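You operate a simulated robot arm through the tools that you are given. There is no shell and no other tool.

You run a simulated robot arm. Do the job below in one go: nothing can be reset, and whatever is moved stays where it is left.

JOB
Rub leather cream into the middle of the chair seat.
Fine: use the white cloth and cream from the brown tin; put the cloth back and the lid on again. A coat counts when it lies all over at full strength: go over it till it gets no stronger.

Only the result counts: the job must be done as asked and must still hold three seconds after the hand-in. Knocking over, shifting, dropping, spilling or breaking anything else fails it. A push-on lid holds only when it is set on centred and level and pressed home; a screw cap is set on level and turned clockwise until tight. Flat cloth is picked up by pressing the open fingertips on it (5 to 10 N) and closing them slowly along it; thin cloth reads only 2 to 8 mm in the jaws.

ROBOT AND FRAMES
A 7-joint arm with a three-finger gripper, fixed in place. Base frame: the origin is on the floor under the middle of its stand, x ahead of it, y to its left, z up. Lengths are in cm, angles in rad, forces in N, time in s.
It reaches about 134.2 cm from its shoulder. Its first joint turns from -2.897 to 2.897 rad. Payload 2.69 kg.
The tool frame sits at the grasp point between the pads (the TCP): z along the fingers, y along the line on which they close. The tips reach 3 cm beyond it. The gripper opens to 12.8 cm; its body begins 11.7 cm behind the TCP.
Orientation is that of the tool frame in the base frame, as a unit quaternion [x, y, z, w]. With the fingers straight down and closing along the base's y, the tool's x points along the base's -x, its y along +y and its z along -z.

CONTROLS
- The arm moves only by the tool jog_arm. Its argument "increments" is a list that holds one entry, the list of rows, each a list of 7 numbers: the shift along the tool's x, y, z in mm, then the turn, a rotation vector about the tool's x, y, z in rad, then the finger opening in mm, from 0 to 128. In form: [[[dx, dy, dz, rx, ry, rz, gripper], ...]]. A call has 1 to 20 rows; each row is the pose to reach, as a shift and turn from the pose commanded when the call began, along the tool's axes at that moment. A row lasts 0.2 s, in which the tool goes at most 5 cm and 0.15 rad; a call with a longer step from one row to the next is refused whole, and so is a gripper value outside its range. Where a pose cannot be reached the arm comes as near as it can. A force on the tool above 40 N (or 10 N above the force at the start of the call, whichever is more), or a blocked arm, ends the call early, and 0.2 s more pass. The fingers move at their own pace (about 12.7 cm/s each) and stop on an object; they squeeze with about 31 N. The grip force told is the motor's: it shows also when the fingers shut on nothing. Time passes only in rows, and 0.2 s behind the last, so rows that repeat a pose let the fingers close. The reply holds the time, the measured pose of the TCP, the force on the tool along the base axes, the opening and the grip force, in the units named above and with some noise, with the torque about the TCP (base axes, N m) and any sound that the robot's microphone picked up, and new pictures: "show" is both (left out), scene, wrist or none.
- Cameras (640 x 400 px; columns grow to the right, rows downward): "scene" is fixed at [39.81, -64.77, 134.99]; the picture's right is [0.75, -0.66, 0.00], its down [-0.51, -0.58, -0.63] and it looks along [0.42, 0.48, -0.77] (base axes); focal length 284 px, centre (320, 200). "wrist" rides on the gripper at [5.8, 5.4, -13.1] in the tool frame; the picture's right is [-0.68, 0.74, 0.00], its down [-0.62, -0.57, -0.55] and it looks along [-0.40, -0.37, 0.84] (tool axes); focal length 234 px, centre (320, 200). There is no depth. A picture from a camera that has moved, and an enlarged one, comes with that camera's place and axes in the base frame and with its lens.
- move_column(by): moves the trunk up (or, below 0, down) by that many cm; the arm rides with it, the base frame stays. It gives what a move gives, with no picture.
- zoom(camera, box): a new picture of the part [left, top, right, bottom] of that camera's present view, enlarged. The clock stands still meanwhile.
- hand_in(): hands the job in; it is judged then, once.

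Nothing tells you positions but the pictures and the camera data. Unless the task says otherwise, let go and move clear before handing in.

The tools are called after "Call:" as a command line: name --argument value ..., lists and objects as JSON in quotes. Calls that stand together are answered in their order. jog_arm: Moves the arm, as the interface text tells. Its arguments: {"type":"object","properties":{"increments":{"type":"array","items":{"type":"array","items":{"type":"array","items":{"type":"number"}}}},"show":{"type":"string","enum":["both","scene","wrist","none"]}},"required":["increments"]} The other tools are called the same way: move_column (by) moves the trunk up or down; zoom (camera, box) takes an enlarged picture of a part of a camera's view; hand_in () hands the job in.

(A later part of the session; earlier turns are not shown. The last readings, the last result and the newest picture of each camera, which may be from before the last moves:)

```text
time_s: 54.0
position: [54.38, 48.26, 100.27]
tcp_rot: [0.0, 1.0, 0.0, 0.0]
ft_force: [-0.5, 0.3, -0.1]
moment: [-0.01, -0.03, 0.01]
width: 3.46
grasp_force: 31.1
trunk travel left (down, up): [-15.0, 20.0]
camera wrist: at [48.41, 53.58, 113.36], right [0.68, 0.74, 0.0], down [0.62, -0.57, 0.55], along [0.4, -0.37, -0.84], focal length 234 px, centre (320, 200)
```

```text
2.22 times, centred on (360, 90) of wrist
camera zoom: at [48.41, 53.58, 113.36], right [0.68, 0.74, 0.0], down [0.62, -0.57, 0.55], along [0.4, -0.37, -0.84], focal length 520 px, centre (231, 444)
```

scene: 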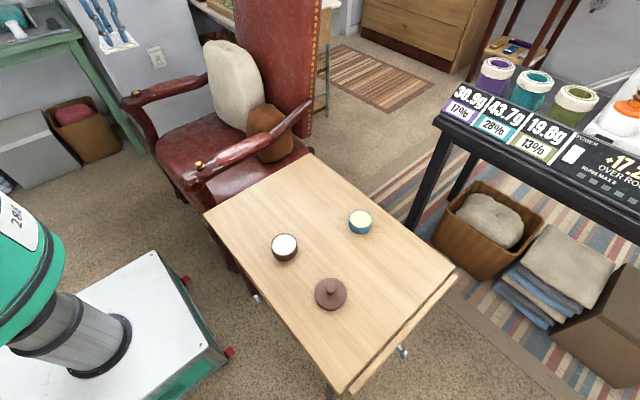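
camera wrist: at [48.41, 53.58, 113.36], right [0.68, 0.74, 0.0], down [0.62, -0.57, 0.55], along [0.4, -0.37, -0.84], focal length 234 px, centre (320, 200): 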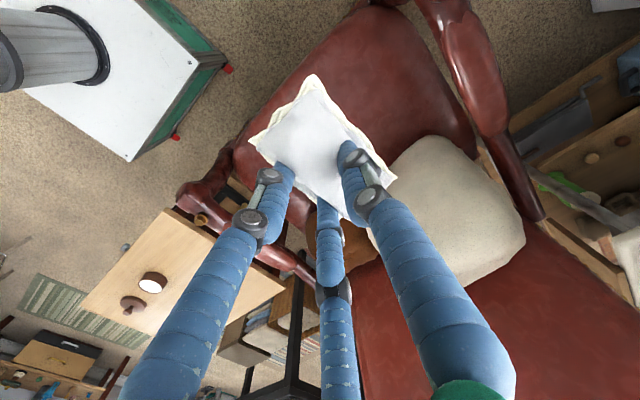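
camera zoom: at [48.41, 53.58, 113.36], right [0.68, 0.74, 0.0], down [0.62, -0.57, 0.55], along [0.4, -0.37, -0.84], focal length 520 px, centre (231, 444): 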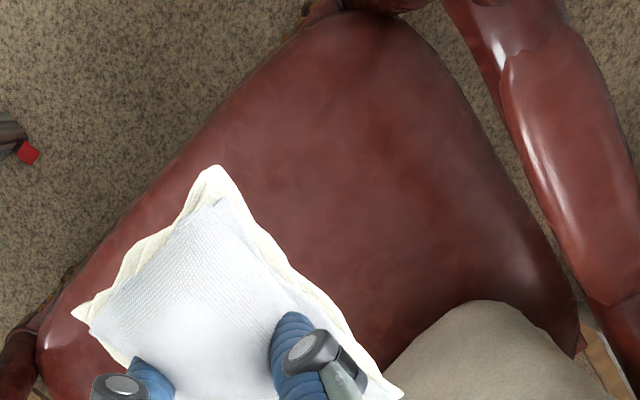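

The seat spans roughly x 50–99 and y 15–70, with cushions from about x 85 back, so the middle is near (70–74, 41). I'll come down over (68, 41) and stop above the seat.

Call:
jog_arm --increments '[[[-40, -20, 0, 0, 0, 0, 15], [-80, -40, 20, 0, 0, 0, 15], [-120, -65, 40, 0, 0, 0, 15], [-136, -73, 80, 0, 0, 0, 15], [-136, -73, 120, 0, 0, 0, 15], [-136, -73, 160, 0, 0, 0, 15], [-136, -73, 200, 0, 0, 0, 15], [-136, -73, 240, 0, 0, 0, 15], [-136, -73, 280, 0, 0, 0, 15], [-136, -73, 320, 0, 0, 0, 15], [-136, -73, 360, 0, 0, 0, 15], [-136, -73, 380, 0, 0, 0, 15], [-136, -73, 380, 0, 0, 0, 15]]]'

Call:
zoom --camera "scene" --box '[120, 30, 320, 210]'

```text
refused: row 3 steps farther than a row can; nothing moved
```

```text
2.22 times, centred on (220, 120) of scene
camera zoom: at [39.81, -64.77, 134.99], right [0.75, -0.66, 0.0], down [-0.51, -0.58, -0.63], along [0.42, 0.48, -0.77], focal length 631 px, centre (542, 378)
```

zoom: 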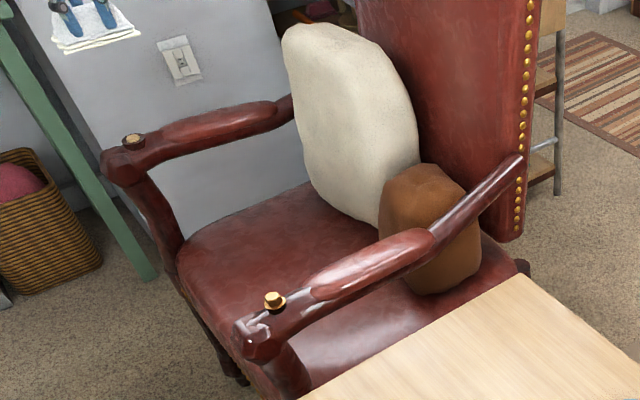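

One row was too long, so nothing moved. I'll send the same path again with shorter steps.

Call:
jog_arm --increments '[[[-35, -20, 0, 0, 0, 0, 15], [-70, -40, 20, 0, 0, 0, 15], [-105, -60, 40, 0, 0, 0, 15], [-136, -73, 70, 0, 0, 0, 15], [-136, -73, 115, 0, 0, 0, 15], [-136, -73, 160, 0, 0, 0, 15], [-136, -73, 200, 0, 0, 0, 15], [-136, -73, 240, 0, 0, 0, 15], [-136, -73, 280, 0, 0, 0, 15], [-136, -73, 320, 0, 0, 0, 15], [-136, -73, 360, 0, 0, 0, 15], [-136, -73, 380, 0, 0, 0, 15], [-136, -73, 380, 0, 0, 0, 15]]]'

Call:
zoom --camera "scene" --box '[120, 30, 320, 210]'

```text
time_s: 56.8
position: [67.91, 40.98, 62.22]
tcp_rot: [0.0, 1.0, 0.001, 0.0]
ft_force: [0.8, -0.6, -1.0]
moment: [-0.02, 0.02, 0.04]
width: 3.48
grasp_force: 31.0
trunk travel left (down, up): [-15.0, 20.0]
camera wrist: at [61.97, 46.25, 75.31], right [0.68, 0.74, 0.0], down [0.62, -0.57, 0.55], along [0.4, -0.37, -0.84], focal length 234 px, centre (320, 200)
```

scene: 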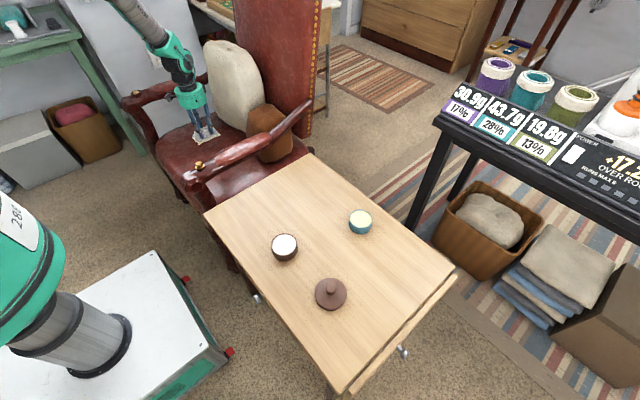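
wrist: 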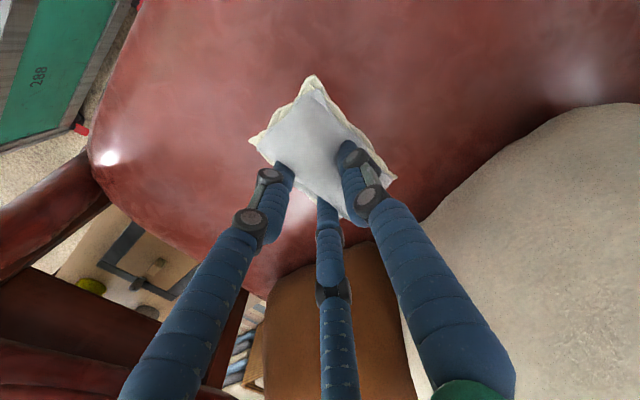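

```text
2.22 times, centred on (220, 120) of scene
camera zoom: at [39.81, -64.77, 134.99], right [0.75, -0.66, 0.0], down [-0.51, -0.58, -0.63], along [0.42, 0.48, -0.77], focal length 631 px, centre (542, 378)
```

zoom: 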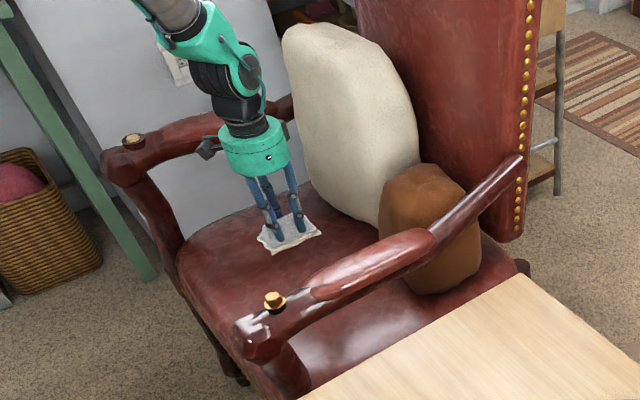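

Clearance to the cushions is good. I'll lower to just above the seat, then feel for contact.

Call:
jog_arm --increments '[[[0, 0, 25, 0, 0, 0, 15], [0, 0, 50, 0, 0, 0, 15], [0, 0, 75, 0, 0, 0, 15], [0, 0, 90, 0, 0, 0, 15], [0, 0, 90, 0, 0, 0, 15]]]' --show "wrist"

Call:
zoom --camera "scene" --box '[170, 90, 250, 160]'

```text
time_s: 57.8
position: [68.17, 40.96, 53.73]
tcp_rot: [0.0, 1.0, 0.001, 0.0]
ft_force: [-1.6, -1.4, 14.6]
moment: [-0.05, 0.66, 0.04]
width: 3.49
grasp_force: 30.5
trunk travel left (down, up): [-15.0, 20.0]
stopped in row 5: the force on the tool passed its limit at 46 N (the readings are from after the stop); the commanded pose is now the measured one
camera wrist: at [62.19, 46.29, 67.01], right [0.68, 0.74, 0.0], down [0.61, -0.57, 0.55], along [0.41, -0.37, -0.84], focal length 234 px, centre (320, 200)
```

wrist: 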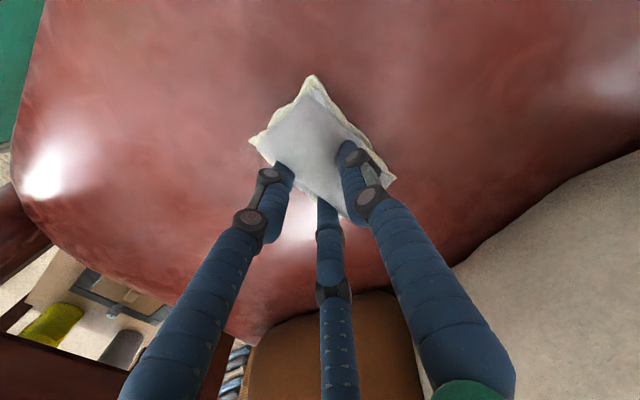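

```text
5.71 times, centred on (210, 125) of scene
camera zoom: at [39.81, -64.77, 134.99], right [0.75, -0.66, 0.0], down [-0.51, -0.58, -0.63], along [0.42, 0.48, -0.77], focal length 1623 px, centre (949, 629)
```

zoom: 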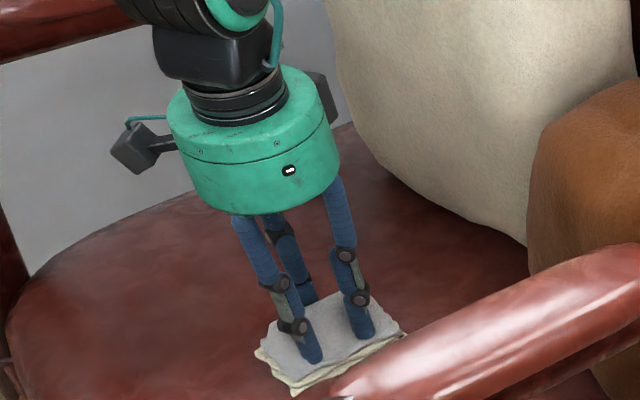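

The seat is higher than I judged: contact came at TCP z 53.6, with pressure on the front end of the cloth, so the surface slopes or domes. I'll rise a touch and look at the seat.

Call:
jog_arm --increments '[[[0, 0, -5, 0, 0, 0, 15], [0, 0, -40, 0, 0, 0, 15], [50, 0, -60, 0, 0, 0, 15], [100, 0, -60, 0, 0, 0, 15], [130, 40, -60, 0, 0, 0, 15], [130, 70, -60, 0, 0, 0, 15], [130, 70, -60, 0, 0, 0, 15]]]'

Call:
zoom --camera "scene" --box '[150, 95, 290, 205]'

Call:
zoom --camera "wrist" --box '[100, 0, 640, 340]'

```text
refused: row 3 steps farther than a row can; nothing moved
```

```text
3.64 times, centred on (220, 150) of scene
camera zoom: at [39.81, -64.77, 134.99], right [0.75, -0.66, 0.0], down [-0.51, -0.58, -0.63], along [0.42, 0.48, -0.77], focal length 1033 px, centre (684, 382)
```

zoom: 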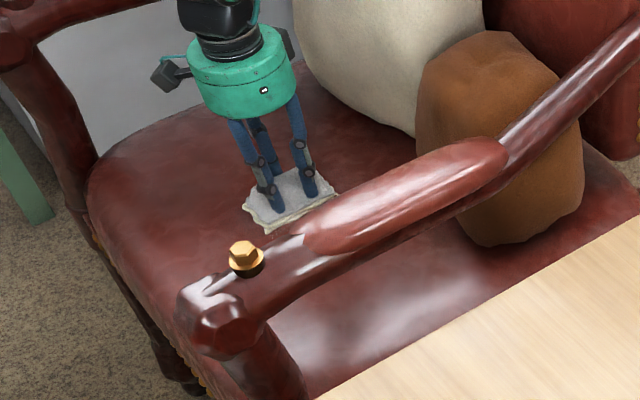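

```text
1.18 times, centred on (370, 170) of wrist
camera zoom: at [62.19, 46.29, 67.01], right [0.68, 0.74, 0.0], down [0.61, -0.57, 0.55], along [0.41, -0.37, -0.84], focal length 276 px, centre (261, 235)
```

zoom: 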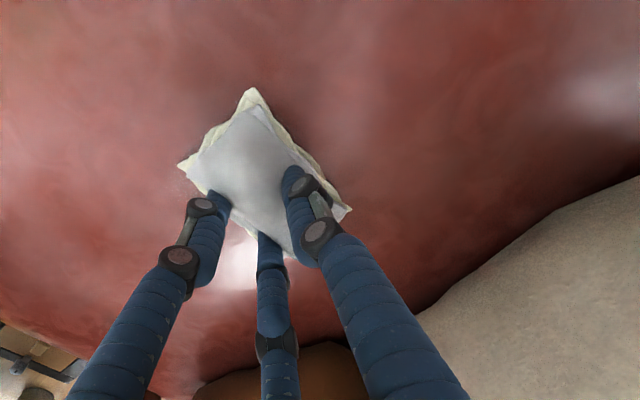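

Call:
jog_arm --increments '[[[0, 0, -10, 0, 0, 0, 15], [0, 0, -40, 0, 0, 0, 15], [40, 0, -60, 0, 0, 0, 15], [80, 0, -60, 0, 0, 0, 15], [120, 20, -60, 0, 0, 0, 15], [130, 60, -60, 0, 0, 0, 15], [130, 70, -60, 0, 0, 0, 15]]]'

Call:
zoom --camera "scene" --box '[150, 95, 290, 205]'

Call:
zoom --camera "wrist" --box '[100, 0, 640, 340]'

```text
time_s: 59.4
position: [54.97, 48.06, 59.69]
tcp_rot: [0.0, 1.0, 0.0, -0.001]
ft_force: [-0.4, 0.2, -0.5]
moment: [0.0, 0.02, 0.04]
width: 3.48
grasp_force: 31.1
trunk travel left (down, up): [-15.0, 20.0]
camera wrist: at [49.04, 53.3, 72.73], right [0.68, 0.74, 0.0], down [0.62, -0.57, 0.55], along [0.4, -0.37, -0.84], focal length 234 px, centre (320, 200)
```

scene: 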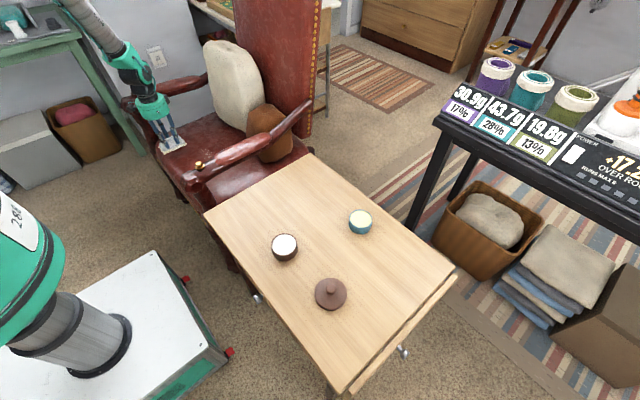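
wrist: 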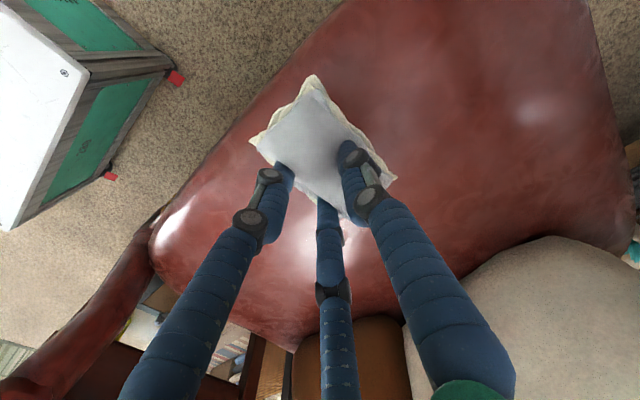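

```text
3.64 times, centred on (220, 150) of scene
camera zoom: at [39.81, -64.77, 134.99], right [0.75, -0.66, 0.0], down [-0.51, -0.58, -0.63], along [0.42, 0.48, -0.77], focal length 1033 px, centre (684, 382)
```

zoom: 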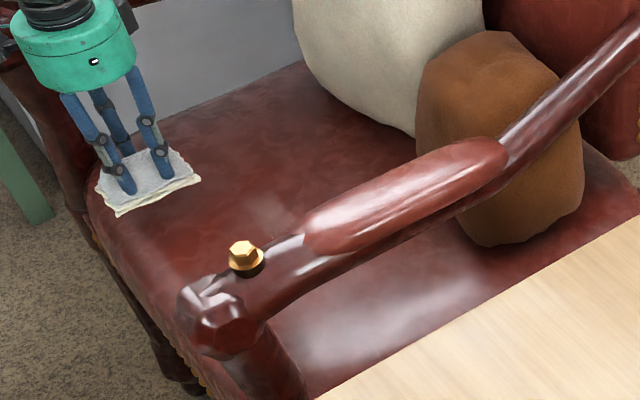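

```text
1.18 times, centred on (370, 170) of wrist
camera zoom: at [49.04, 53.3, 72.73], right [0.68, 0.74, 0.0], down [0.62, -0.57, 0.55], along [0.4, -0.37, -0.84], focal length 276 px, centre (261, 235)
```

zoom: 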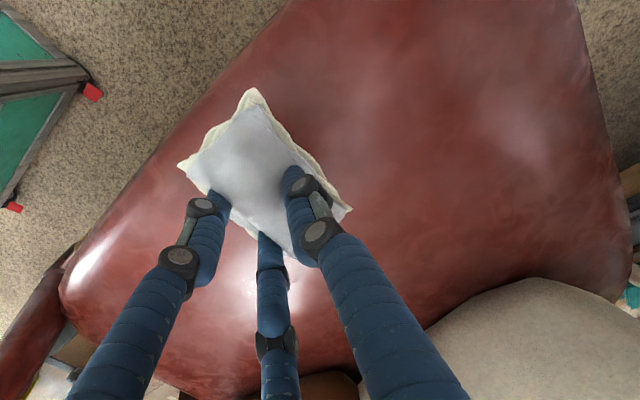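

Call:
zoom --camera "scene" --box '[180, 120, 250, 180]'

Call:
zoom --camera "wrist" --box '[340, 100, 480, 260]'

```text
6.67 times, centred on (215, 150) of scene
camera zoom: at [39.81, -64.77, 134.99], right [0.75, -0.66, 0.0], down [-0.51, -0.58, -0.63], along [0.42, 0.48, -0.77], focal length 1894 px, centre (1020, 533)
```

zoom: 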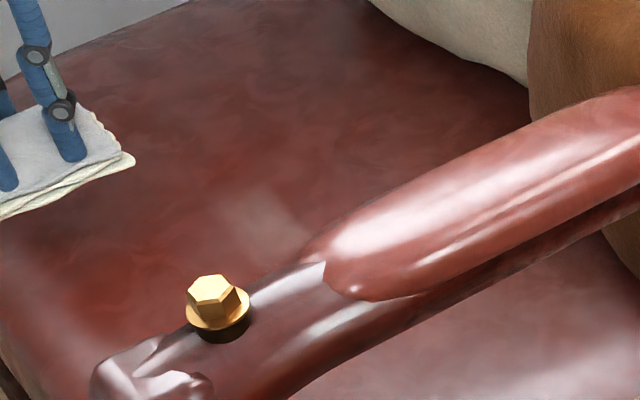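

```text
2.50 times, centred on (410, 180) of wrist
camera zoom: at [49.04, 53.3, 72.73], right [0.68, 0.74, 0.0], down [0.62, -0.57, 0.55], along [0.4, -0.37, -0.84], focal length 585 px, centre (95, 250)
```

zoom: 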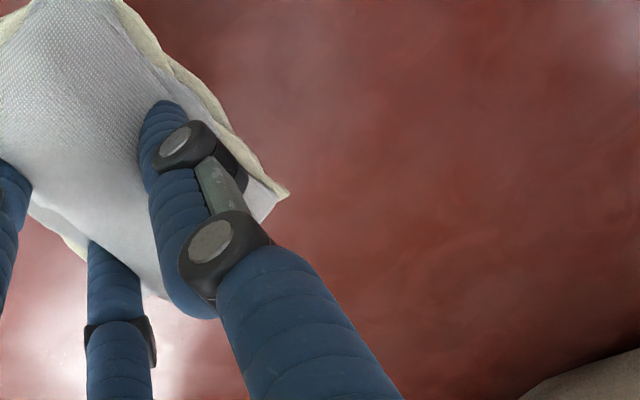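

A faint light patch has appeared on the seat near (65, 43), so the cream transfers on contact. I'll probe the seat height at another spot to learn its shape.

Call:
jog_arm --increments '[[[-40, -35, 0, 0, 0, 0, 15], [-70, -70, 10, 0, 0, 0, 15], [-80, -75, 40, 0, 0, 0, 15], [-80, -75, 50, 0, 0, 0, 15], [-80, -75, 50, 0, 0, 0, 15]]]' --show "none"

Call:
jog_arm --increments '[[[0, 0, 2, 0, 0, 0, 15], [0, 0, 4, 0, 0, 0, 15], [0, 0, 6, 0, 0, 0, 15], [0, 0, 6, 0, 0, 0, 15]]]' --show "none"

```text
refused: row 1 steps farther than a row can; nothing moved
```

```text
time_s: 60.4
position: [54.97, 47.89, 59.04]
tcp_rot: [-0.001, 1.0, 0.0, 0.0]
ft_force: [0.8, -0.2, -0.6]
moment: [0.01, -0.01, 0.01]
width: 3.46
grasp_force: 30.7
trunk travel left (down, up): [-15.0, 20.0]
```

Call:
jog_arm --increments '[[[-30, -25, 0, 0, 0, 0, 15], [-60, -50, 10, 0, 0, 0, 15], [-80, -70, 30, 0, 0, 0, 15], [-80, -70, 44, 0, 0, 0, 15], [-80, -70, 44, 0, 0, 0, 15]]]' --show "none"

```text
time_s: 61.6
position: [63.03, 41.09, 54.73]
tcp_rot: [-0.001, 1.0, 0.0, 0.0]
ft_force: [0.3, 0.6, 0.0]
moment: [0.05, -0.02, 0.04]
width: 3.45
grasp_force: 31.2
trunk travel left (down, up): [-15.0, 20.0]
```

Call:
jog_arm --increments '[[[0, 0, 2, 0, 0, 0, 15], [0, 0, 4, 0, 0, 0, 15], [0, 0, 6, 0, 0, 0, 15], [0, 0, 6, 0, 0, 0, 15]]]' --show "none"

Call:
jog_arm --increments '[[[0, 0, 1, 0, 0, 0, 15], [0, 0, 2, 0, 0, 0, 15], [0, 0, 3, 0, 0, 0, 15], [0, 0, 3, 0, 0, 0, 15]]]' --show "none"

```text
time_s: 62.6
position: [63.05, 40.97, 54.07]
tcp_rot: [-0.001, 1.0, 0.0, 0.0]
ft_force: [-0.4, 0.4, -0.1]
moment: [-0.01, 0.01, -0.02]
width: 3.49
grasp_force: 30.8
trunk travel left (down, up): [-15.0, 20.0]
```

```text
time_s: 63.6
position: [62.95, 40.88, 54.06]
tcp_rot: [-0.001, 1.0, 0.0, 0.0]
ft_force: [-5.3, -1.7, 20.1]
moment: [0.05, 0.32, 0.03]
width: 3.48
grasp_force: 30.8
trunk travel left (down, up): [-15.0, 20.0]
```

At x 63 the cloth touches flat and centred with contact at TCP z 54.0, so the crown of the seat is near (63, 41.5). I'll ease to about 10 N and rub gently side to side.

Call:
jog_arm --increments '[[[0, 0, -1, 0, 0, 0, 15], [0, 10, -1, 0, 0, 0, 15], [0, 20, -1, 0, 0, 0, 15], [0, 30, -1, 0, 0, 0, 15], [0, 30, -1, 0, 0, 0, 15]]]' --show "none"

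Call:
jog_arm --increments '[[[0, -10, 0, 0, 0, 0, 15], [0, -20, 0, 0, 0, 0, 15], [0, -30, 0, 0, 0, 0, 15], [0, -40, 0, 0, 0, 0, 15], [0, -50, 0, 0, 0, 0, 15], [0, -60, 0, 0, 0, 0, 15], [0, -60, 0, 0, 0, 0, 15]]]' --show "wrist"

Call:
zoom --camera "scene" --box '[170, 110, 250, 180]'

```text
time_s: 64.8
position: [63.14, 43.96, 53.98]
tcp_rot: [0.0, 1.0, 0.0, 0.001]
ft_force: [0.5, 0.5, 6.0]
moment: [0.04, -0.01, -0.02]
width: 3.5
grasp_force: 31.1
trunk travel left (down, up): [-15.0, 20.0]
```

```text
time_s: 66.4
position: [63.07, 37.92, 53.96]
tcp_rot: [0.0, 1.0, 0.0, 0.0]
ft_force: [1.2, -1.9, 4.7]
moment: [-0.03, -0.09, 0.01]
width: 3.5
grasp_force: 30.8
trunk travel left (down, up): [-15.0, 20.0]
camera wrist: at [57.1, 43.22, 67.02], right [0.68, 0.74, 0.0], down [0.62, -0.57, 0.55], along [0.4, -0.37, -0.84], focal length 234 px, centre (320, 200)
```

wrist: 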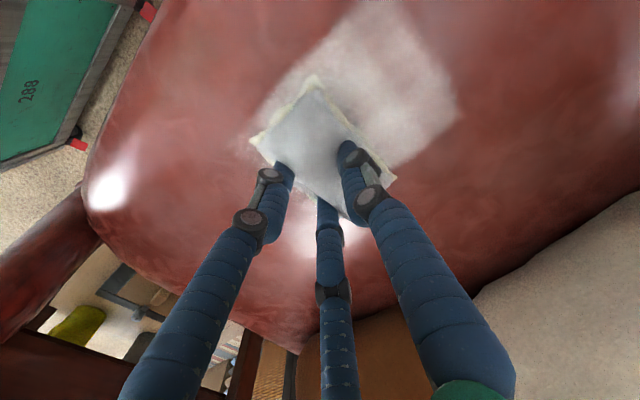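

```text
5.71 times, centred on (210, 145) of scene
camera zoom: at [39.81, -64.77, 134.99], right [0.75, -0.66, 0.0], down [-0.51, -0.58, -0.63], along [0.42, 0.48, -0.77], focal length 1623 px, centre (949, 514)
```

zoom: 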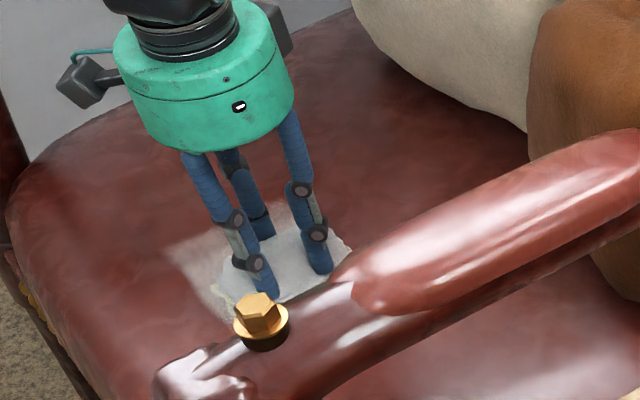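

The cream shows clearly as a whitish coat under the cloth's path. I'll keep rubbing side to side here with a light press and watch force and coverage.

Call:
jog_arm --increments '[[[0, -15, 0.3, 0, 0, 0, 15], [0, -30, 0.3, 0, 0, 0, 15], [0, -45, 0.3, 0, 0, 0, 15], [0, -30, 0.3, 0, 0, 0, 15], [0, -15, 0.3, 0, 0, 0, 15], [0, 0, 0.3, 0, 0, 0, 15], [0, 15, 0.3, 0, 0, 0, 15], [0, 30, 0.3, 0, 0, 0, 15], [0, 45, 0.3, 0, 0, 0, 15], [0, 60, 0.3, 0, 0, 0, 15], [0, 75, 0.3, 0, 0, 0, 15], [0, 90, 0.3, 0, 0, 0, 15], [0, 90, 0.3, 0, 0, 0, 15]]]' --show "wrist"

Call:
zoom --camera "scene" --box '[170, 110, 250, 180]'

```text
time_s: 69.2
position: [63.04, 47.11, 54.04]
tcp_rot: [0.001, 1.0, 0.001, 0.0]
ft_force: [-0.5, -0.7, 11.1]
moment: [0.11, 0.1, 0.03]
width: 3.47
grasp_force: 30.9
trunk travel left (down, up): [-15.0, 20.0]
camera wrist: at [57.1, 52.32, 67.01], right [0.68, 0.74, 0.0], down [0.62, -0.57, 0.55], along [0.4, -0.37, -0.84], focal length 234 px, centre (320, 200)
```

wrist: 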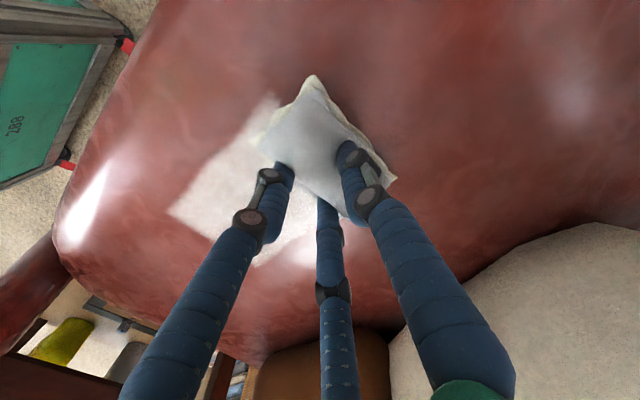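

```text
5.71 times, centred on (210, 145) of scene
camera zoom: at [39.81, -64.77, 134.99], right [0.75, -0.66, 0.0], down [-0.51, -0.58, -0.63], along [0.42, 0.48, -0.77], focal length 1623 px, centre (949, 514)
```

zoom: 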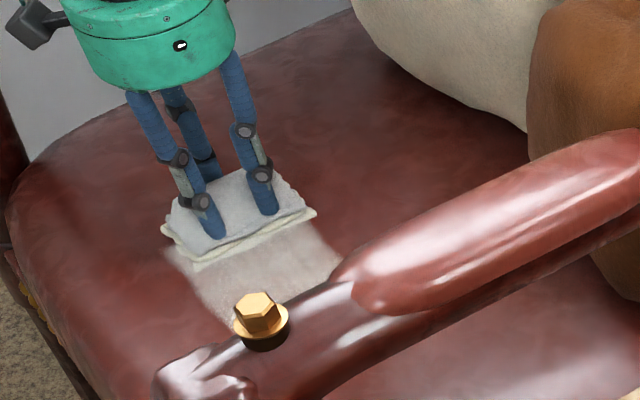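

The coat is building up. To cover the true middle of the seat I also need the area farther back, toward x 80. I'll lift, shift to x 72 and probe the height there.

Call:
jog_arm --increments '[[[0, 0, -10, 0, 0, 0, 15], [-30, -20, -15, 0, 0, 0, 15], [-60, -45, -15, 0, 0, 0, 15], [-90, -60, -10, 0, 0, 0, 15], [-90, -60, -4, 0, 0, 0, 15], [-90, -60, 0, 0, 0, 0, 15], [-90, -60, 0, 0, 0, 0, 15]]]'

Call:
zoom --camera "wrist" --box '[100, 0, 640, 340]'

Call:
zoom --camera "scene" --box '[150, 60, 270, 180]'

```text
time_s: 70.8
position: [71.9, 40.98, 53.93]
tcp_rot: [0.0, 1.0, 0.0, 0.001]
ft_force: [-1.7, -1.6, 7.3]
moment: [-0.02, 0.08, -0.04]
width: 3.48
grasp_force: 30.9
trunk travel left (down, up): [-15.0, 20.0]
camera wrist: at [66.07, 46.26, 67.01], right [0.68, 0.74, 0.0], down [0.62, -0.57, 0.55], along [0.4, -0.37, -0.84], focal length 234 px, centre (320, 200)
```

scene: 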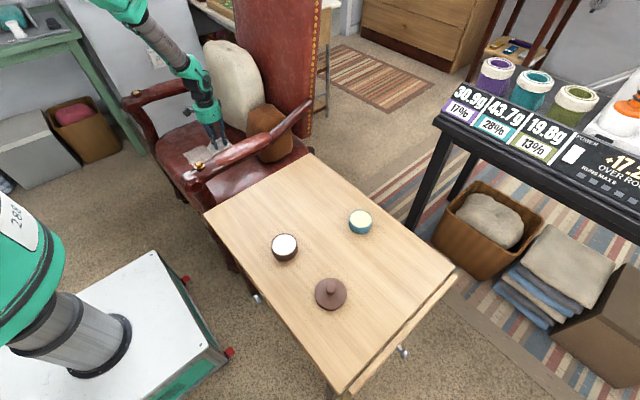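
wrist: 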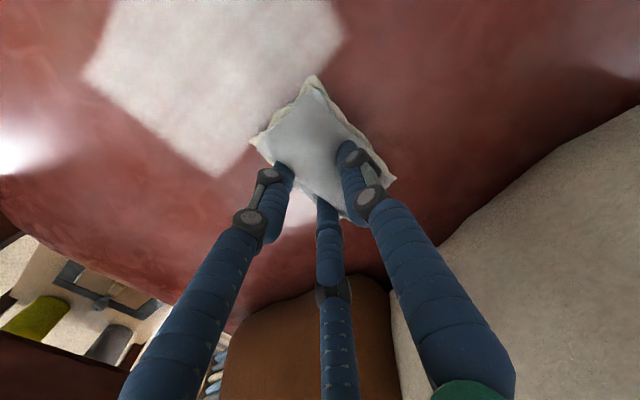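

```text
1.18 times, centred on (370, 170) of wrist
camera zoom: at [66.07, 46.26, 67.01], right [0.68, 0.74, 0.0], down [0.62, -0.57, 0.55], along [0.4, -0.37, -0.84], focal length 276 px, centre (261, 235)
```

zoom: 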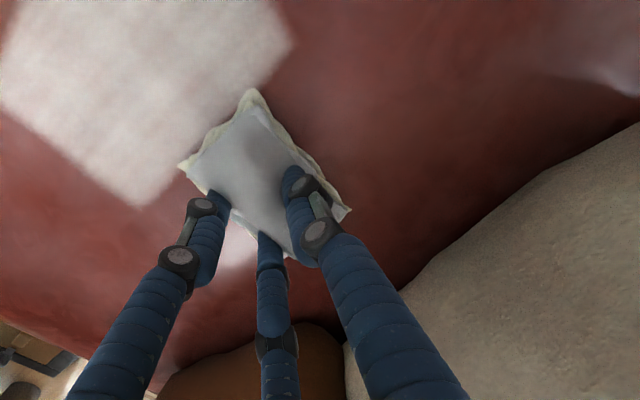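

```text
3.33 times, centred on (210, 120) of scene
camera zoom: at [39.81, -64.77, 134.99], right [0.75, -0.66, 0.0], down [-0.51, -0.58, -0.63], along [0.42, 0.48, -0.77], focal length 947 px, centre (687, 467)
```

zoom: 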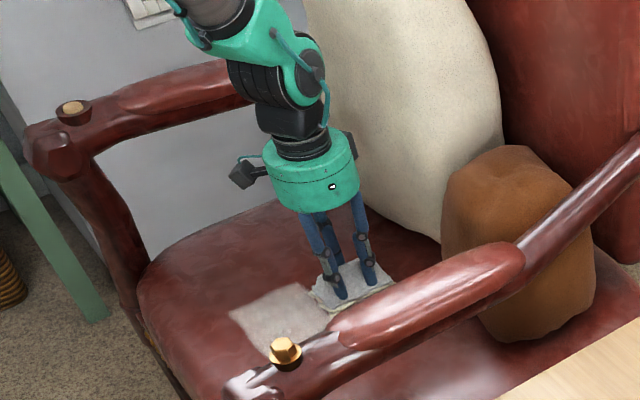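

The seat is flat here too, with contact at TCP z 53.95 and an even 7 N. The coat shows as a clear pale rectangle. I'll rub the strip at x 72 side to side.

Call:
jog_arm --increments '[[[0, -15, 0.2, 0, 0, 0, 15], [0, -30, 0.2, 0, 0, 0, 15], [0, -45, 0.2, 0, 0, 0, 15], [0, -60, 0.2, 0, 0, 0, 15], [0, -75, 0.2, 0, 0, 0, 15], [0, -60, 0.2, 0, 0, 0, 15], [0, -45, 0.2, 0, 0, 0, 15], [0, -30, 0.2, 0, 0, 0, 15], [0, -15, 0.2, 0, 0, 0, 15], [0, 0, 0.2, 0, 0, 0, 15], [0, 15, 0.2, 0, 0, 0, 15], [0, 30, 0.2, 0, 0, 0, 15], [0, 45, 0.2, 0, 0, 0, 15], [0, 60, 0.2, 0, 0, 0, 15], [0, 75, 0.2, 0, 0, 0, 15], [0, 75, 0.2, 0, 0, 0, 15]]]'

Call:
zoom --camera "scene" --box '[150, 60, 270, 180]'

```text
time_s: 74.2
position: [71.86, 48.51, 53.95]
tcp_rot: [0.0, 1.0, 0.0, 0.0]
ft_force: [-0.9, -3.2, 18.9]
moment: [-0.01, 0.14, 0.04]
width: 3.44
grasp_force: 30.7
trunk travel left (down, up): [-15.0, 20.0]
camera wrist: at [66.08, 53.76, 66.99], right [0.68, 0.74, 0.0], down [0.62, -0.57, 0.55], along [0.4, -0.37, -0.84], focal length 234 px, centre (320, 200)
```

scene: 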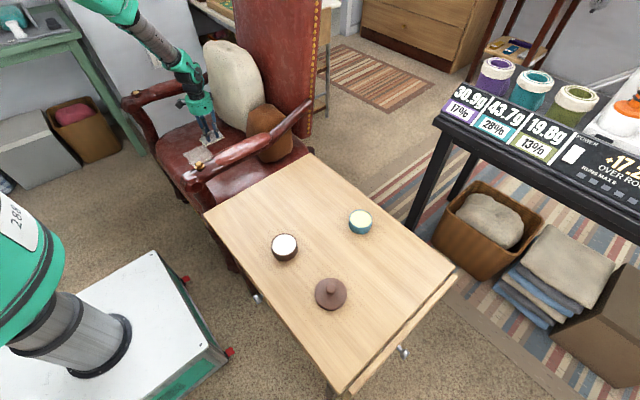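
wrist: 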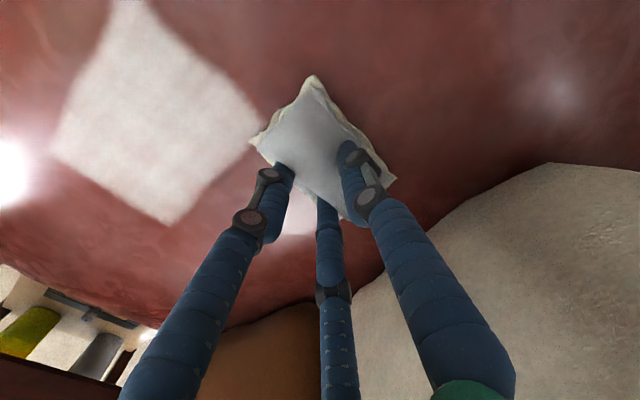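

```text
3.33 times, centred on (210, 120) of scene
camera zoom: at [39.81, -64.77, 134.99], right [0.75, -0.66, 0.0], down [-0.51, -0.58, -0.63], along [0.42, 0.48, -0.77], focal length 947 px, centre (687, 467)
```

zoom: 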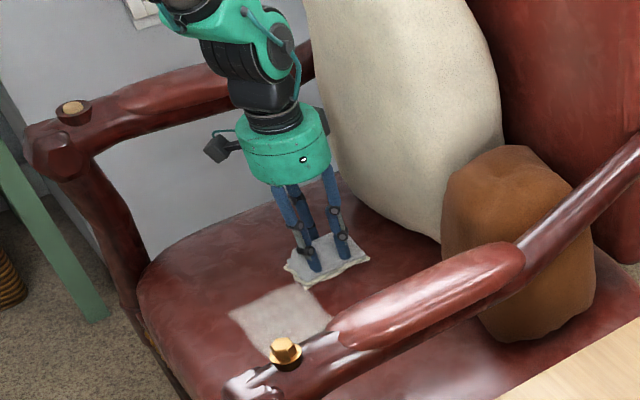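

The rub at x 72 left no mark, while the pale rectangle (about x 57–66.5, y 34–48) stayed sharp. Either the wanted patch ends there or the cloth has run dry. I'll look closely at the cloth and the patch.

Call:
zoom --camera "wrist" --box '[230, 60, 410, 230]'

Call:
zoom --camera "wrist" --box '[30, 0, 290, 240]'

Call:
zoom --camera "scene" --box '[180, 120, 250, 190]'

```text
2.35 times, centred on (320, 145) of wrist
camera zoom: at [66.08, 53.76, 66.99], right [0.68, 0.74, 0.0], down [0.62, -0.57, 0.55], along [0.4, -0.37, -0.84], focal length 551 px, centre (320, 329)
```

zoom: 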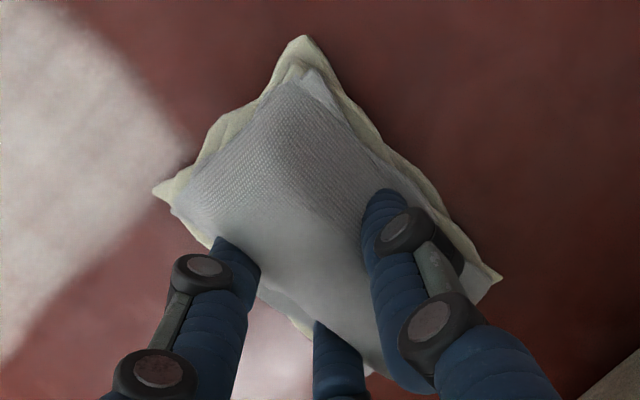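

```text
1.67 times, centred on (160, 120) of wrist
camera zoom: at [66.08, 53.76, 66.99], right [0.68, 0.74, 0.0], down [0.62, -0.57, 0.55], along [0.4, -0.37, -0.84], focal length 390 px, centre (587, 333)
```

zoom: 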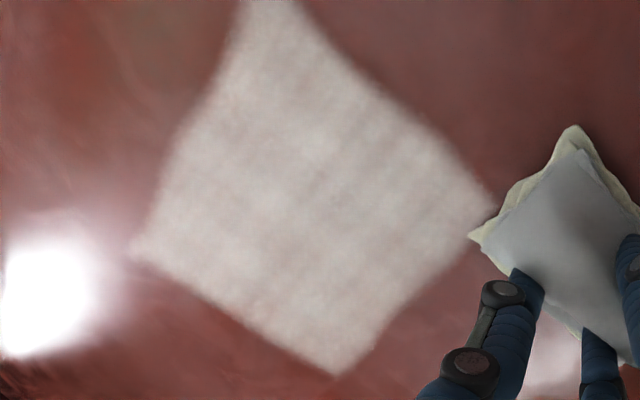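

```text
5.71 times, centred on (215, 155) of scene
camera zoom: at [39.81, -64.77, 134.99], right [0.75, -0.66, 0.0], down [-0.51, -0.58, -0.63], along [0.42, 0.48, -0.77], focal length 1623 px, centre (920, 457)
```

zoom: 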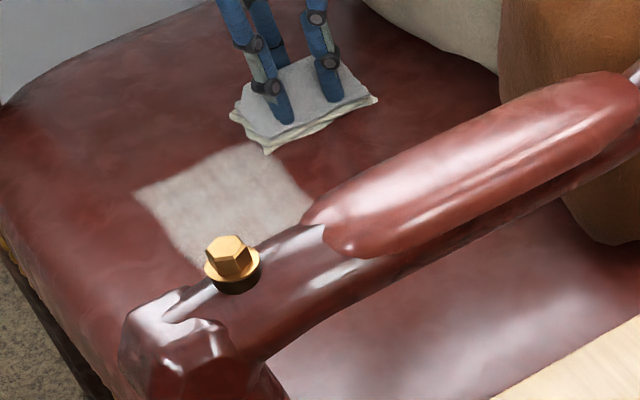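

The cloth still carries cream, so the wanted patch seems to end near x 67 (y about 34–48). I'll check whether it extends further toward the front by rubbing at x 59.

Call:
jog_arm --increments '[[[0, 0, -8, 0, 0, 0, 15], [30, -15, -15, 0, 0, 0, 15], [65, -40, -15, 0, 0, 0, 15], [100, -60, -15, 0, 0, 0, 15], [130, -75, -12, 0, 0, 0, 15], [130, -75, -4, 0, 0, 0, 15], [130, -75, -1, 0, 0, 0, 15], [130, -75, -1, 0, 0, 0, 15]]]' --show "none"

```text
time_s: 76.0
position: [59.06, 40.89, 53.97]
tcp_rot: [0.0, 1.0, 0.0, 0.0]
ft_force: [0.1, 0.2, -0.6]
moment: [-0.02, 0.01, 0.0]
width: 3.49
grasp_force: 31.3
trunk travel left (down, up): [-15.0, 20.0]
```

Call:
jog_arm --increments '[[[0, 0, 0.5, 0, 0, 0, 15], [0, 0, 1.0, 0, 0, 0, 15], [0, 0, 1.5, 0, 0, 0, 15], [0, 0, 1.5, 0, 0, 0, 15]]]' --show "none"

```text
time_s: 77.0
position: [59.0, 40.92, 54.11]
tcp_rot: [0.0, 1.0, 0.0, 0.0]
ft_force: [-2.5, -1.4, 12.8]
moment: [-0.01, 0.17, 0.06]
width: 3.47
grasp_force: 31.2
trunk travel left (down, up): [-15.0, 20.0]
```

Call:
jog_arm --increments '[[[0, -15, -0.2, 0, 0, 0, 15], [0, -30, -0.2, 0, 0, 0, 15], [0, -45, -0.2, 0, 0, 0, 15], [0, -60, -0.2, 0, 0, 0, 15], [0, -75, -0.2, 0, 0, 0, 15], [0, -60, -0.2, 0, 0, 0, 15], [0, -45, -0.2, 0, 0, 0, 15], [0, -30, -0.2, 0, 0, 0, 15], [0, -15, -0.2, 0, 0, 0, 15], [0, 0, -0.2, 0, 0, 0, 15], [0, 15, -0.2, 0, 0, 0, 15], [0, 30, -0.2, 0, 0, 0, 15], [0, 45, -0.2, 0, 0, 0, 15], [0, 60, -0.2, 0, 0, 0, 15], [0, 75, -0.2, 0, 0, 0, 15], [0, 75, -0.2, 0, 0, 0, 15]]]'

Call:
zoom --camera "scene" --box '[170, 120, 240, 190]'

Call:
zoom --camera "wrist" --box '[120, 60, 400, 300]'

```text
time_s: 80.4
position: [59.03, 48.39, 53.9]
tcp_rot: [0.001, 1.0, 0.0, -0.001]
ft_force: [-2.6, -4.9, 18.1]
moment: [-0.03, 0.1, 0.04]
width: 3.46
grasp_force: 31.4
trunk travel left (down, up): [-15.0, 20.0]
camera wrist: at [53.09, 53.77, 66.99], right [0.68, 0.74, 0.0], down [0.62, -0.57, 0.55], along [0.4, -0.37, -0.84], focal length 234 px, centre (320, 200)
```

scene: 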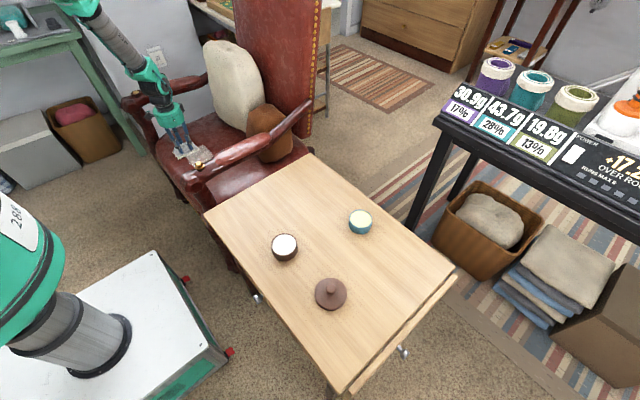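
wrist: 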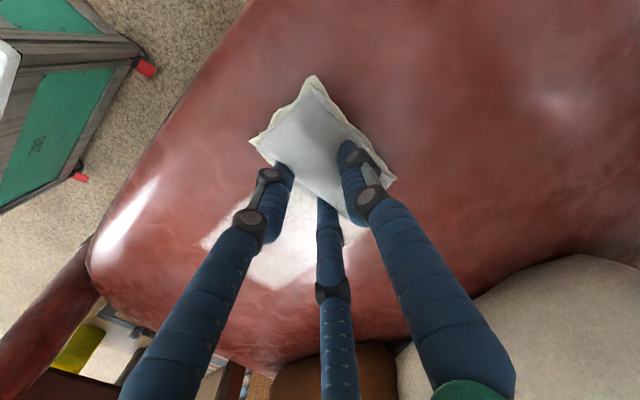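

```text
5.71 times, centred on (205, 155) of scene
camera zoom: at [39.81, -64.77, 134.99], right [0.75, -0.66, 0.0], down [-0.51, -0.58, -0.63], along [0.42, 0.48, -0.77], focal length 1623 px, centre (977, 457)
```

zoom: 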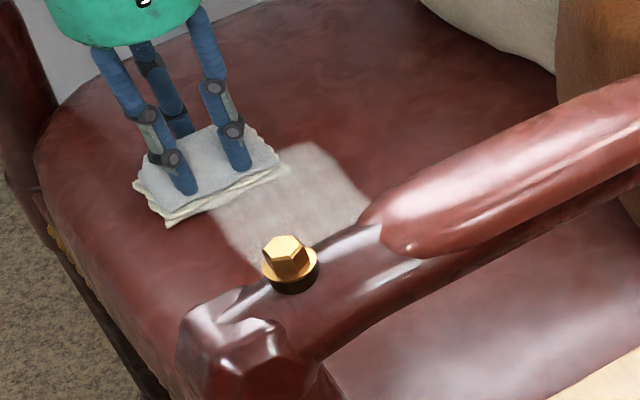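

```text
1.67 times, centred on (260, 180) of wrist
camera zoom: at [53.09, 53.77, 66.99], right [0.68, 0.74, 0.0], down [0.62, -0.57, 0.55], along [0.4, -0.37, -0.84], focal length 390 px, centre (420, 233)
```

zoom: 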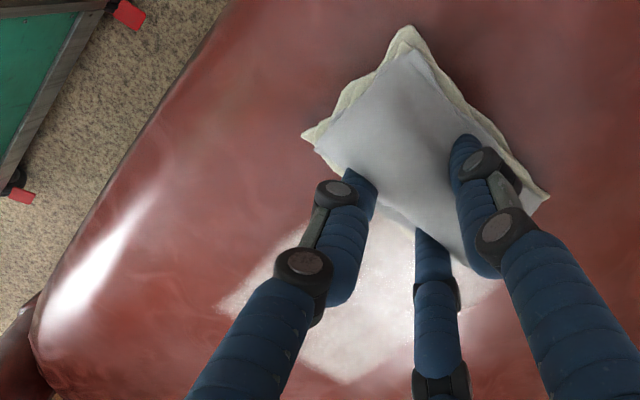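

The patch's front edge stayed near x 57, so the wanted area looks like about x 57–67, y 34–48. I'll lift and move aside to inspect it fully.

Call:
jog_arm --increments '[[[0, 0, -20, 0, 0, 0, 15], [0, 20, -60, 0, 0, 0, 15], [0, 40, -100, 0, 0, 0, 15], [40, 50, -120, 0, 0, 0, 15], [80, 50, -140, 0, 0, 0, 15], [80, 50, -140, 0, 0, 0, 15]]]'

Call:
zoom --camera "scene" --box '[180, 120, 250, 190]'

Call:
zoom --camera "wrist" --box '[200, 0, 500, 260]'

```text
time_s: 81.8
position: [50.95, 53.31, 67.85]
tcp_rot: [0.0, 1.0, 0.0, 0.0]
ft_force: [-1.0, 0.9, 1.0]
moment: [-0.01, -0.04, 0.01]
width: 3.48
grasp_force: 31.1
trunk travel left (down, up): [-15.0, 20.0]
camera wrist: at [45.0, 58.69, 80.92], right [0.68, 0.74, 0.0], down [0.62, -0.57, 0.55], along [0.4, -0.37, -0.84], focal length 234 px, centre (320, 200)
```

scene: 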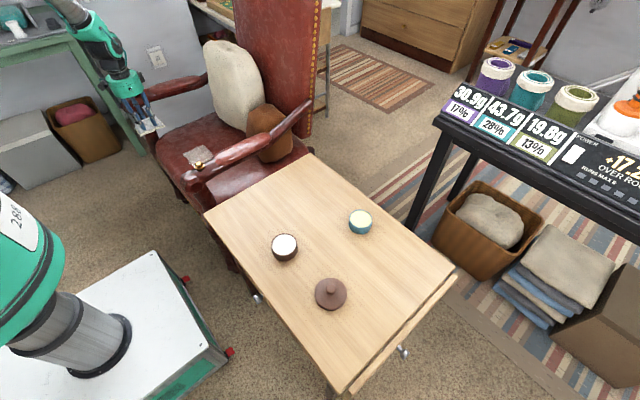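
wrist: 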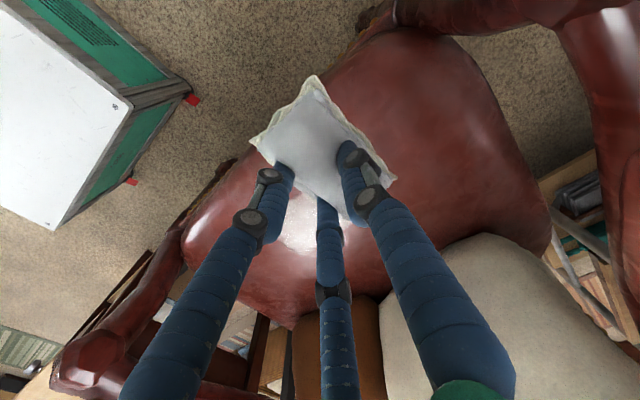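

```text
5.71 times, centred on (215, 155) of scene
camera zoom: at [39.81, -64.77, 134.99], right [0.75, -0.66, 0.0], down [-0.51, -0.58, -0.63], along [0.42, 0.48, -0.77], focal length 1623 px, centre (920, 457)
```

zoom: 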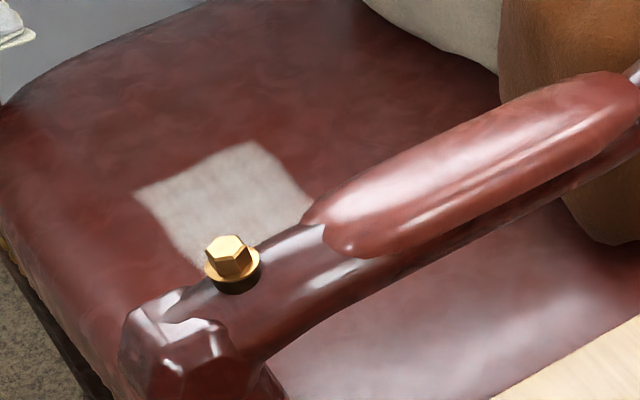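

```text
1.54 times, centred on (350, 130) of wrist
camera zoom: at [45.0, 58.69, 80.92], right [0.68, 0.74, 0.0], down [0.62, -0.57, 0.55], along [0.4, -0.37, -0.84], focal length 360 px, centre (274, 308)
```

zoom: 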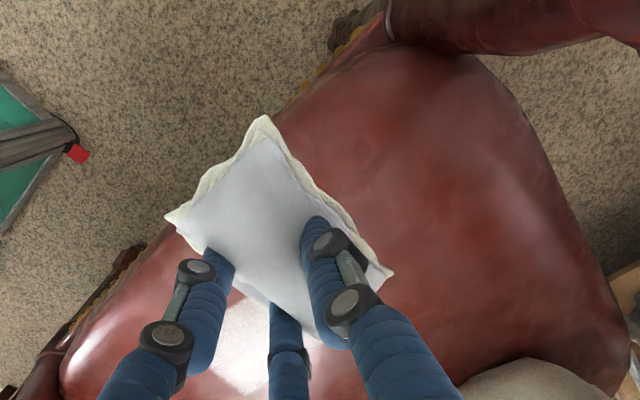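

The patch is uniform but matches exactly where my first freshly loaded strokes went, so the cloth may simply have run dry afterwards. I'll reload it at the tin and test again, going high over the armrest.

Call:
jog_arm --increments '[[[0, 0, -45, 0, 0, 0, 15], [0, 0, -90, 0, 0, 0, 15], [0, 0, -135, 0, 0, 0, 15], [0, 0, -180, 0, 0, 0, 15], [-5, -20, -220, 0, 0, 0, 15], [-10, -65, -230, 0, 0, 0, 15], [-15, -110, -230, 0, 0, 0, 15], [-20, -155, -230, 0, 0, 0, 15], [-25, -200, -230, 0, 0, 0, 15], [-30, -245, -230, 0, 0, 0, 15], [-35, -290, -230, 0, 0, 0, 15], [-40, -335, -230, 0, 0, 0, 15], [-45, -380, -230, 0, 0, 0, 15], [-50, -425, -230, 0, 0, 0, 15], [-55, -470, -230, 0, 0, 0, 15], [-60, -515, -230, 0, 0, 0, 15], [-65, -560, -230, 0, 0, 0, 15], [-70, -605, -230, 0, 0, 0, 15], [-75, -650, -230, 0, 0, 0, 15], [-80, -690, -230, 0, 0, 0, 15]]]' --show "scene"

```text
time_s: 86.0
position: [58.85, -15.55, 90.88]
tcp_rot: [0.0, 1.0, 0.001, -0.002]
ft_force: [-0.1, 0.0, 0.3]
moment: [-0.04, -0.01, -0.02]
width: 3.47
grasp_force: 31.2
trunk travel left (down, up): [-15.0, 20.0]
```

scene: 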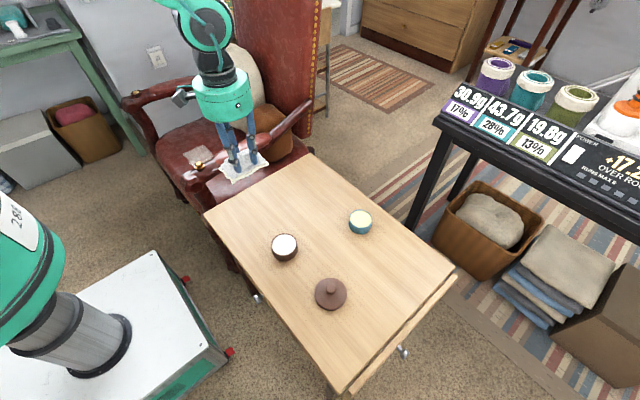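

Call:
jog_arm --increments '[[[-2, -45, 0, 0, 0, 0, 15], [-4, -90, 0, 0, 0, 0, 15], [-5, -132, 10, 0, 0, 0, 15], [-5, -132, 55, 0, 0, 0, 15], [-5, -132, 100, 0, 0, 0, 15], [-5, -132, 140, 0, 0, 0, 15], [-5, -132, 170, 0, 0, 0, 15], [-5, -132, 185, 0, 0, 0, 15], [-5, -132, 190, 0, 0, 0, 15], [-5, -132, 190, 0, 0, 0, 15]]]' --show "none"

Call:
zoom --camera "scene" --box '[245, 200, 325, 280]'

```text
time_s: 88.2
position: [59.59, -28.81, 71.93]
tcp_rot: [0.0, 1.0, -0.001, 0.0]
ft_force: [-0.1, -0.4, -0.7]
moment: [0.01, 0.01, 0.02]
width: 3.49
grasp_force: 30.8
trunk travel left (down, up): [-15.0, 20.0]
```

```text
5.00 times, centred on (285, 240) of scene
camera zoom: at [39.81, -64.77, 134.99], right [0.75, -0.66, 0.0], down [-0.51, -0.58, -0.63], along [0.42, 0.48, -0.77], focal length 1420 px, centre (495, 0)
```

zoom: 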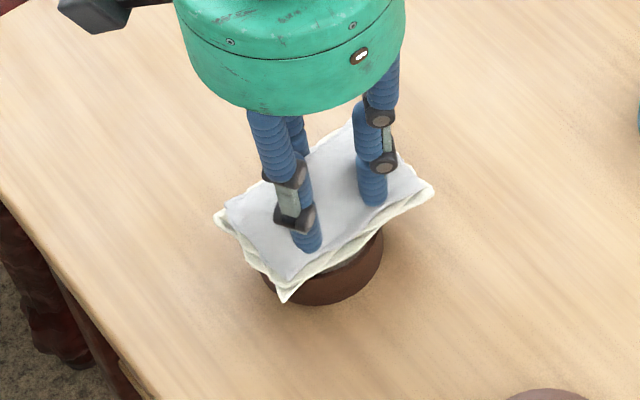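

The cloth edges look paler than right after the first dip, which fits a spent cloth. I'll press it lightly onto the cream again.

Call:
jog_arm --increments '[[[0, 0, 2, 0, 0, 0, 15], [0, 0, 4, 0, 0, 0, 15], [0, 0, 5, 0, 0, 0, 15], [0, 0, 6, 0, 0, 0, 15], [0, 0, 6, 0, 0, 0, 15]]]' --show "none"

```text
time_s: 89.4
position: [59.49, -28.74, 71.42]
tcp_rot: [0.0, 1.0, -0.001, -0.001]
ft_force: [-5.3, 0.6, 16.6]
moment: [0.13, 0.37, 0.01]
width: 3.47
grasp_force: 31.1
trunk travel left (down, up): [-15.0, 20.0]
```

Call:
jog_arm --increments '[[[0, 0, 0, 0, 0, 0, 15], [0, 0, 0, 0, 0, 0, 15], [0, 0, 0, 0, 0, 0, 15], [0, 0, 0, 0, 0, 0, 15]]]' --show "wrist"

Call:
zoom --camera "scene" --box '[245, 200, 325, 280]'

Call:
zoom --camera "wrist" --box '[230, 60, 410, 230]'

```text
time_s: 90.4
position: [59.59, -28.76, 71.36]
tcp_rot: [0.0, 1.0, -0.001, 0.001]
ft_force: [-1.4, 0.9, 17.6]
moment: [0.12, 0.16, 0.01]
width: 3.46
grasp_force: 31.0
trunk travel left (down, up): [-15.0, 20.0]
camera wrist: at [53.61, -23.47, 84.39], right [0.68, 0.74, 0.0], down [0.62, -0.57, 0.55], along [0.4, -0.37, -0.84], focal length 234 px, centre (320, 200)
```

wrist: 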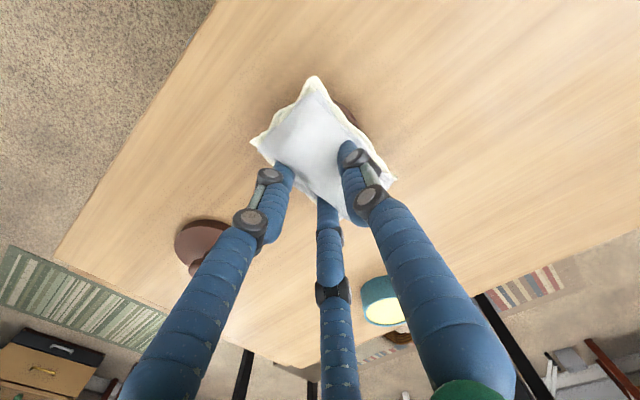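

```text
5.00 times, centred on (285, 240) of scene
camera zoom: at [39.81, -64.77, 134.99], right [0.75, -0.66, 0.0], down [-0.51, -0.58, -0.63], along [0.42, 0.48, -0.77], focal length 1420 px, centre (495, 0)
```

zoom: 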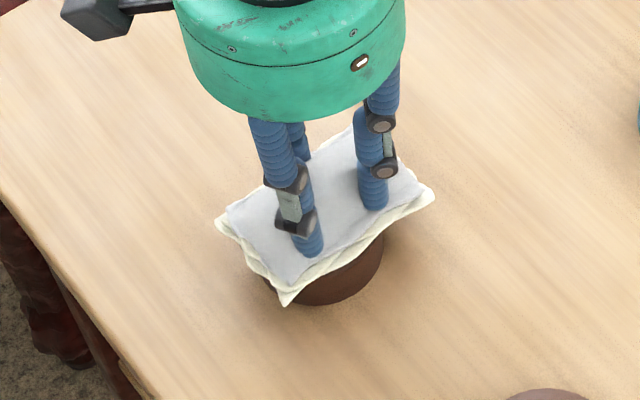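

```text
2.35 times, centred on (320, 145) of wrist
camera zoom: at [53.61, -23.47, 84.39], right [0.68, 0.74, 0.0], down [0.62, -0.57, 0.55], along [0.4, -0.37, -0.84], focal length 551 px, centre (320, 329)
```

zoom: 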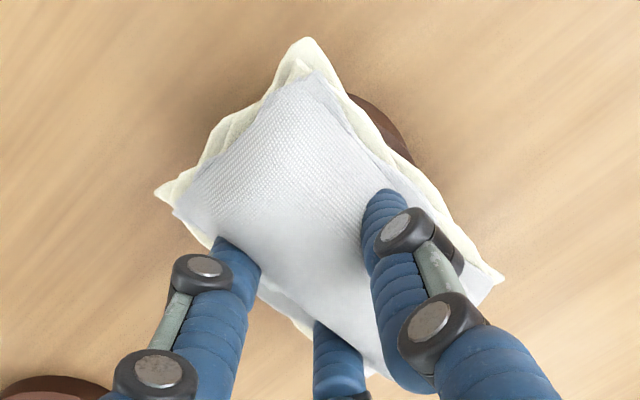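

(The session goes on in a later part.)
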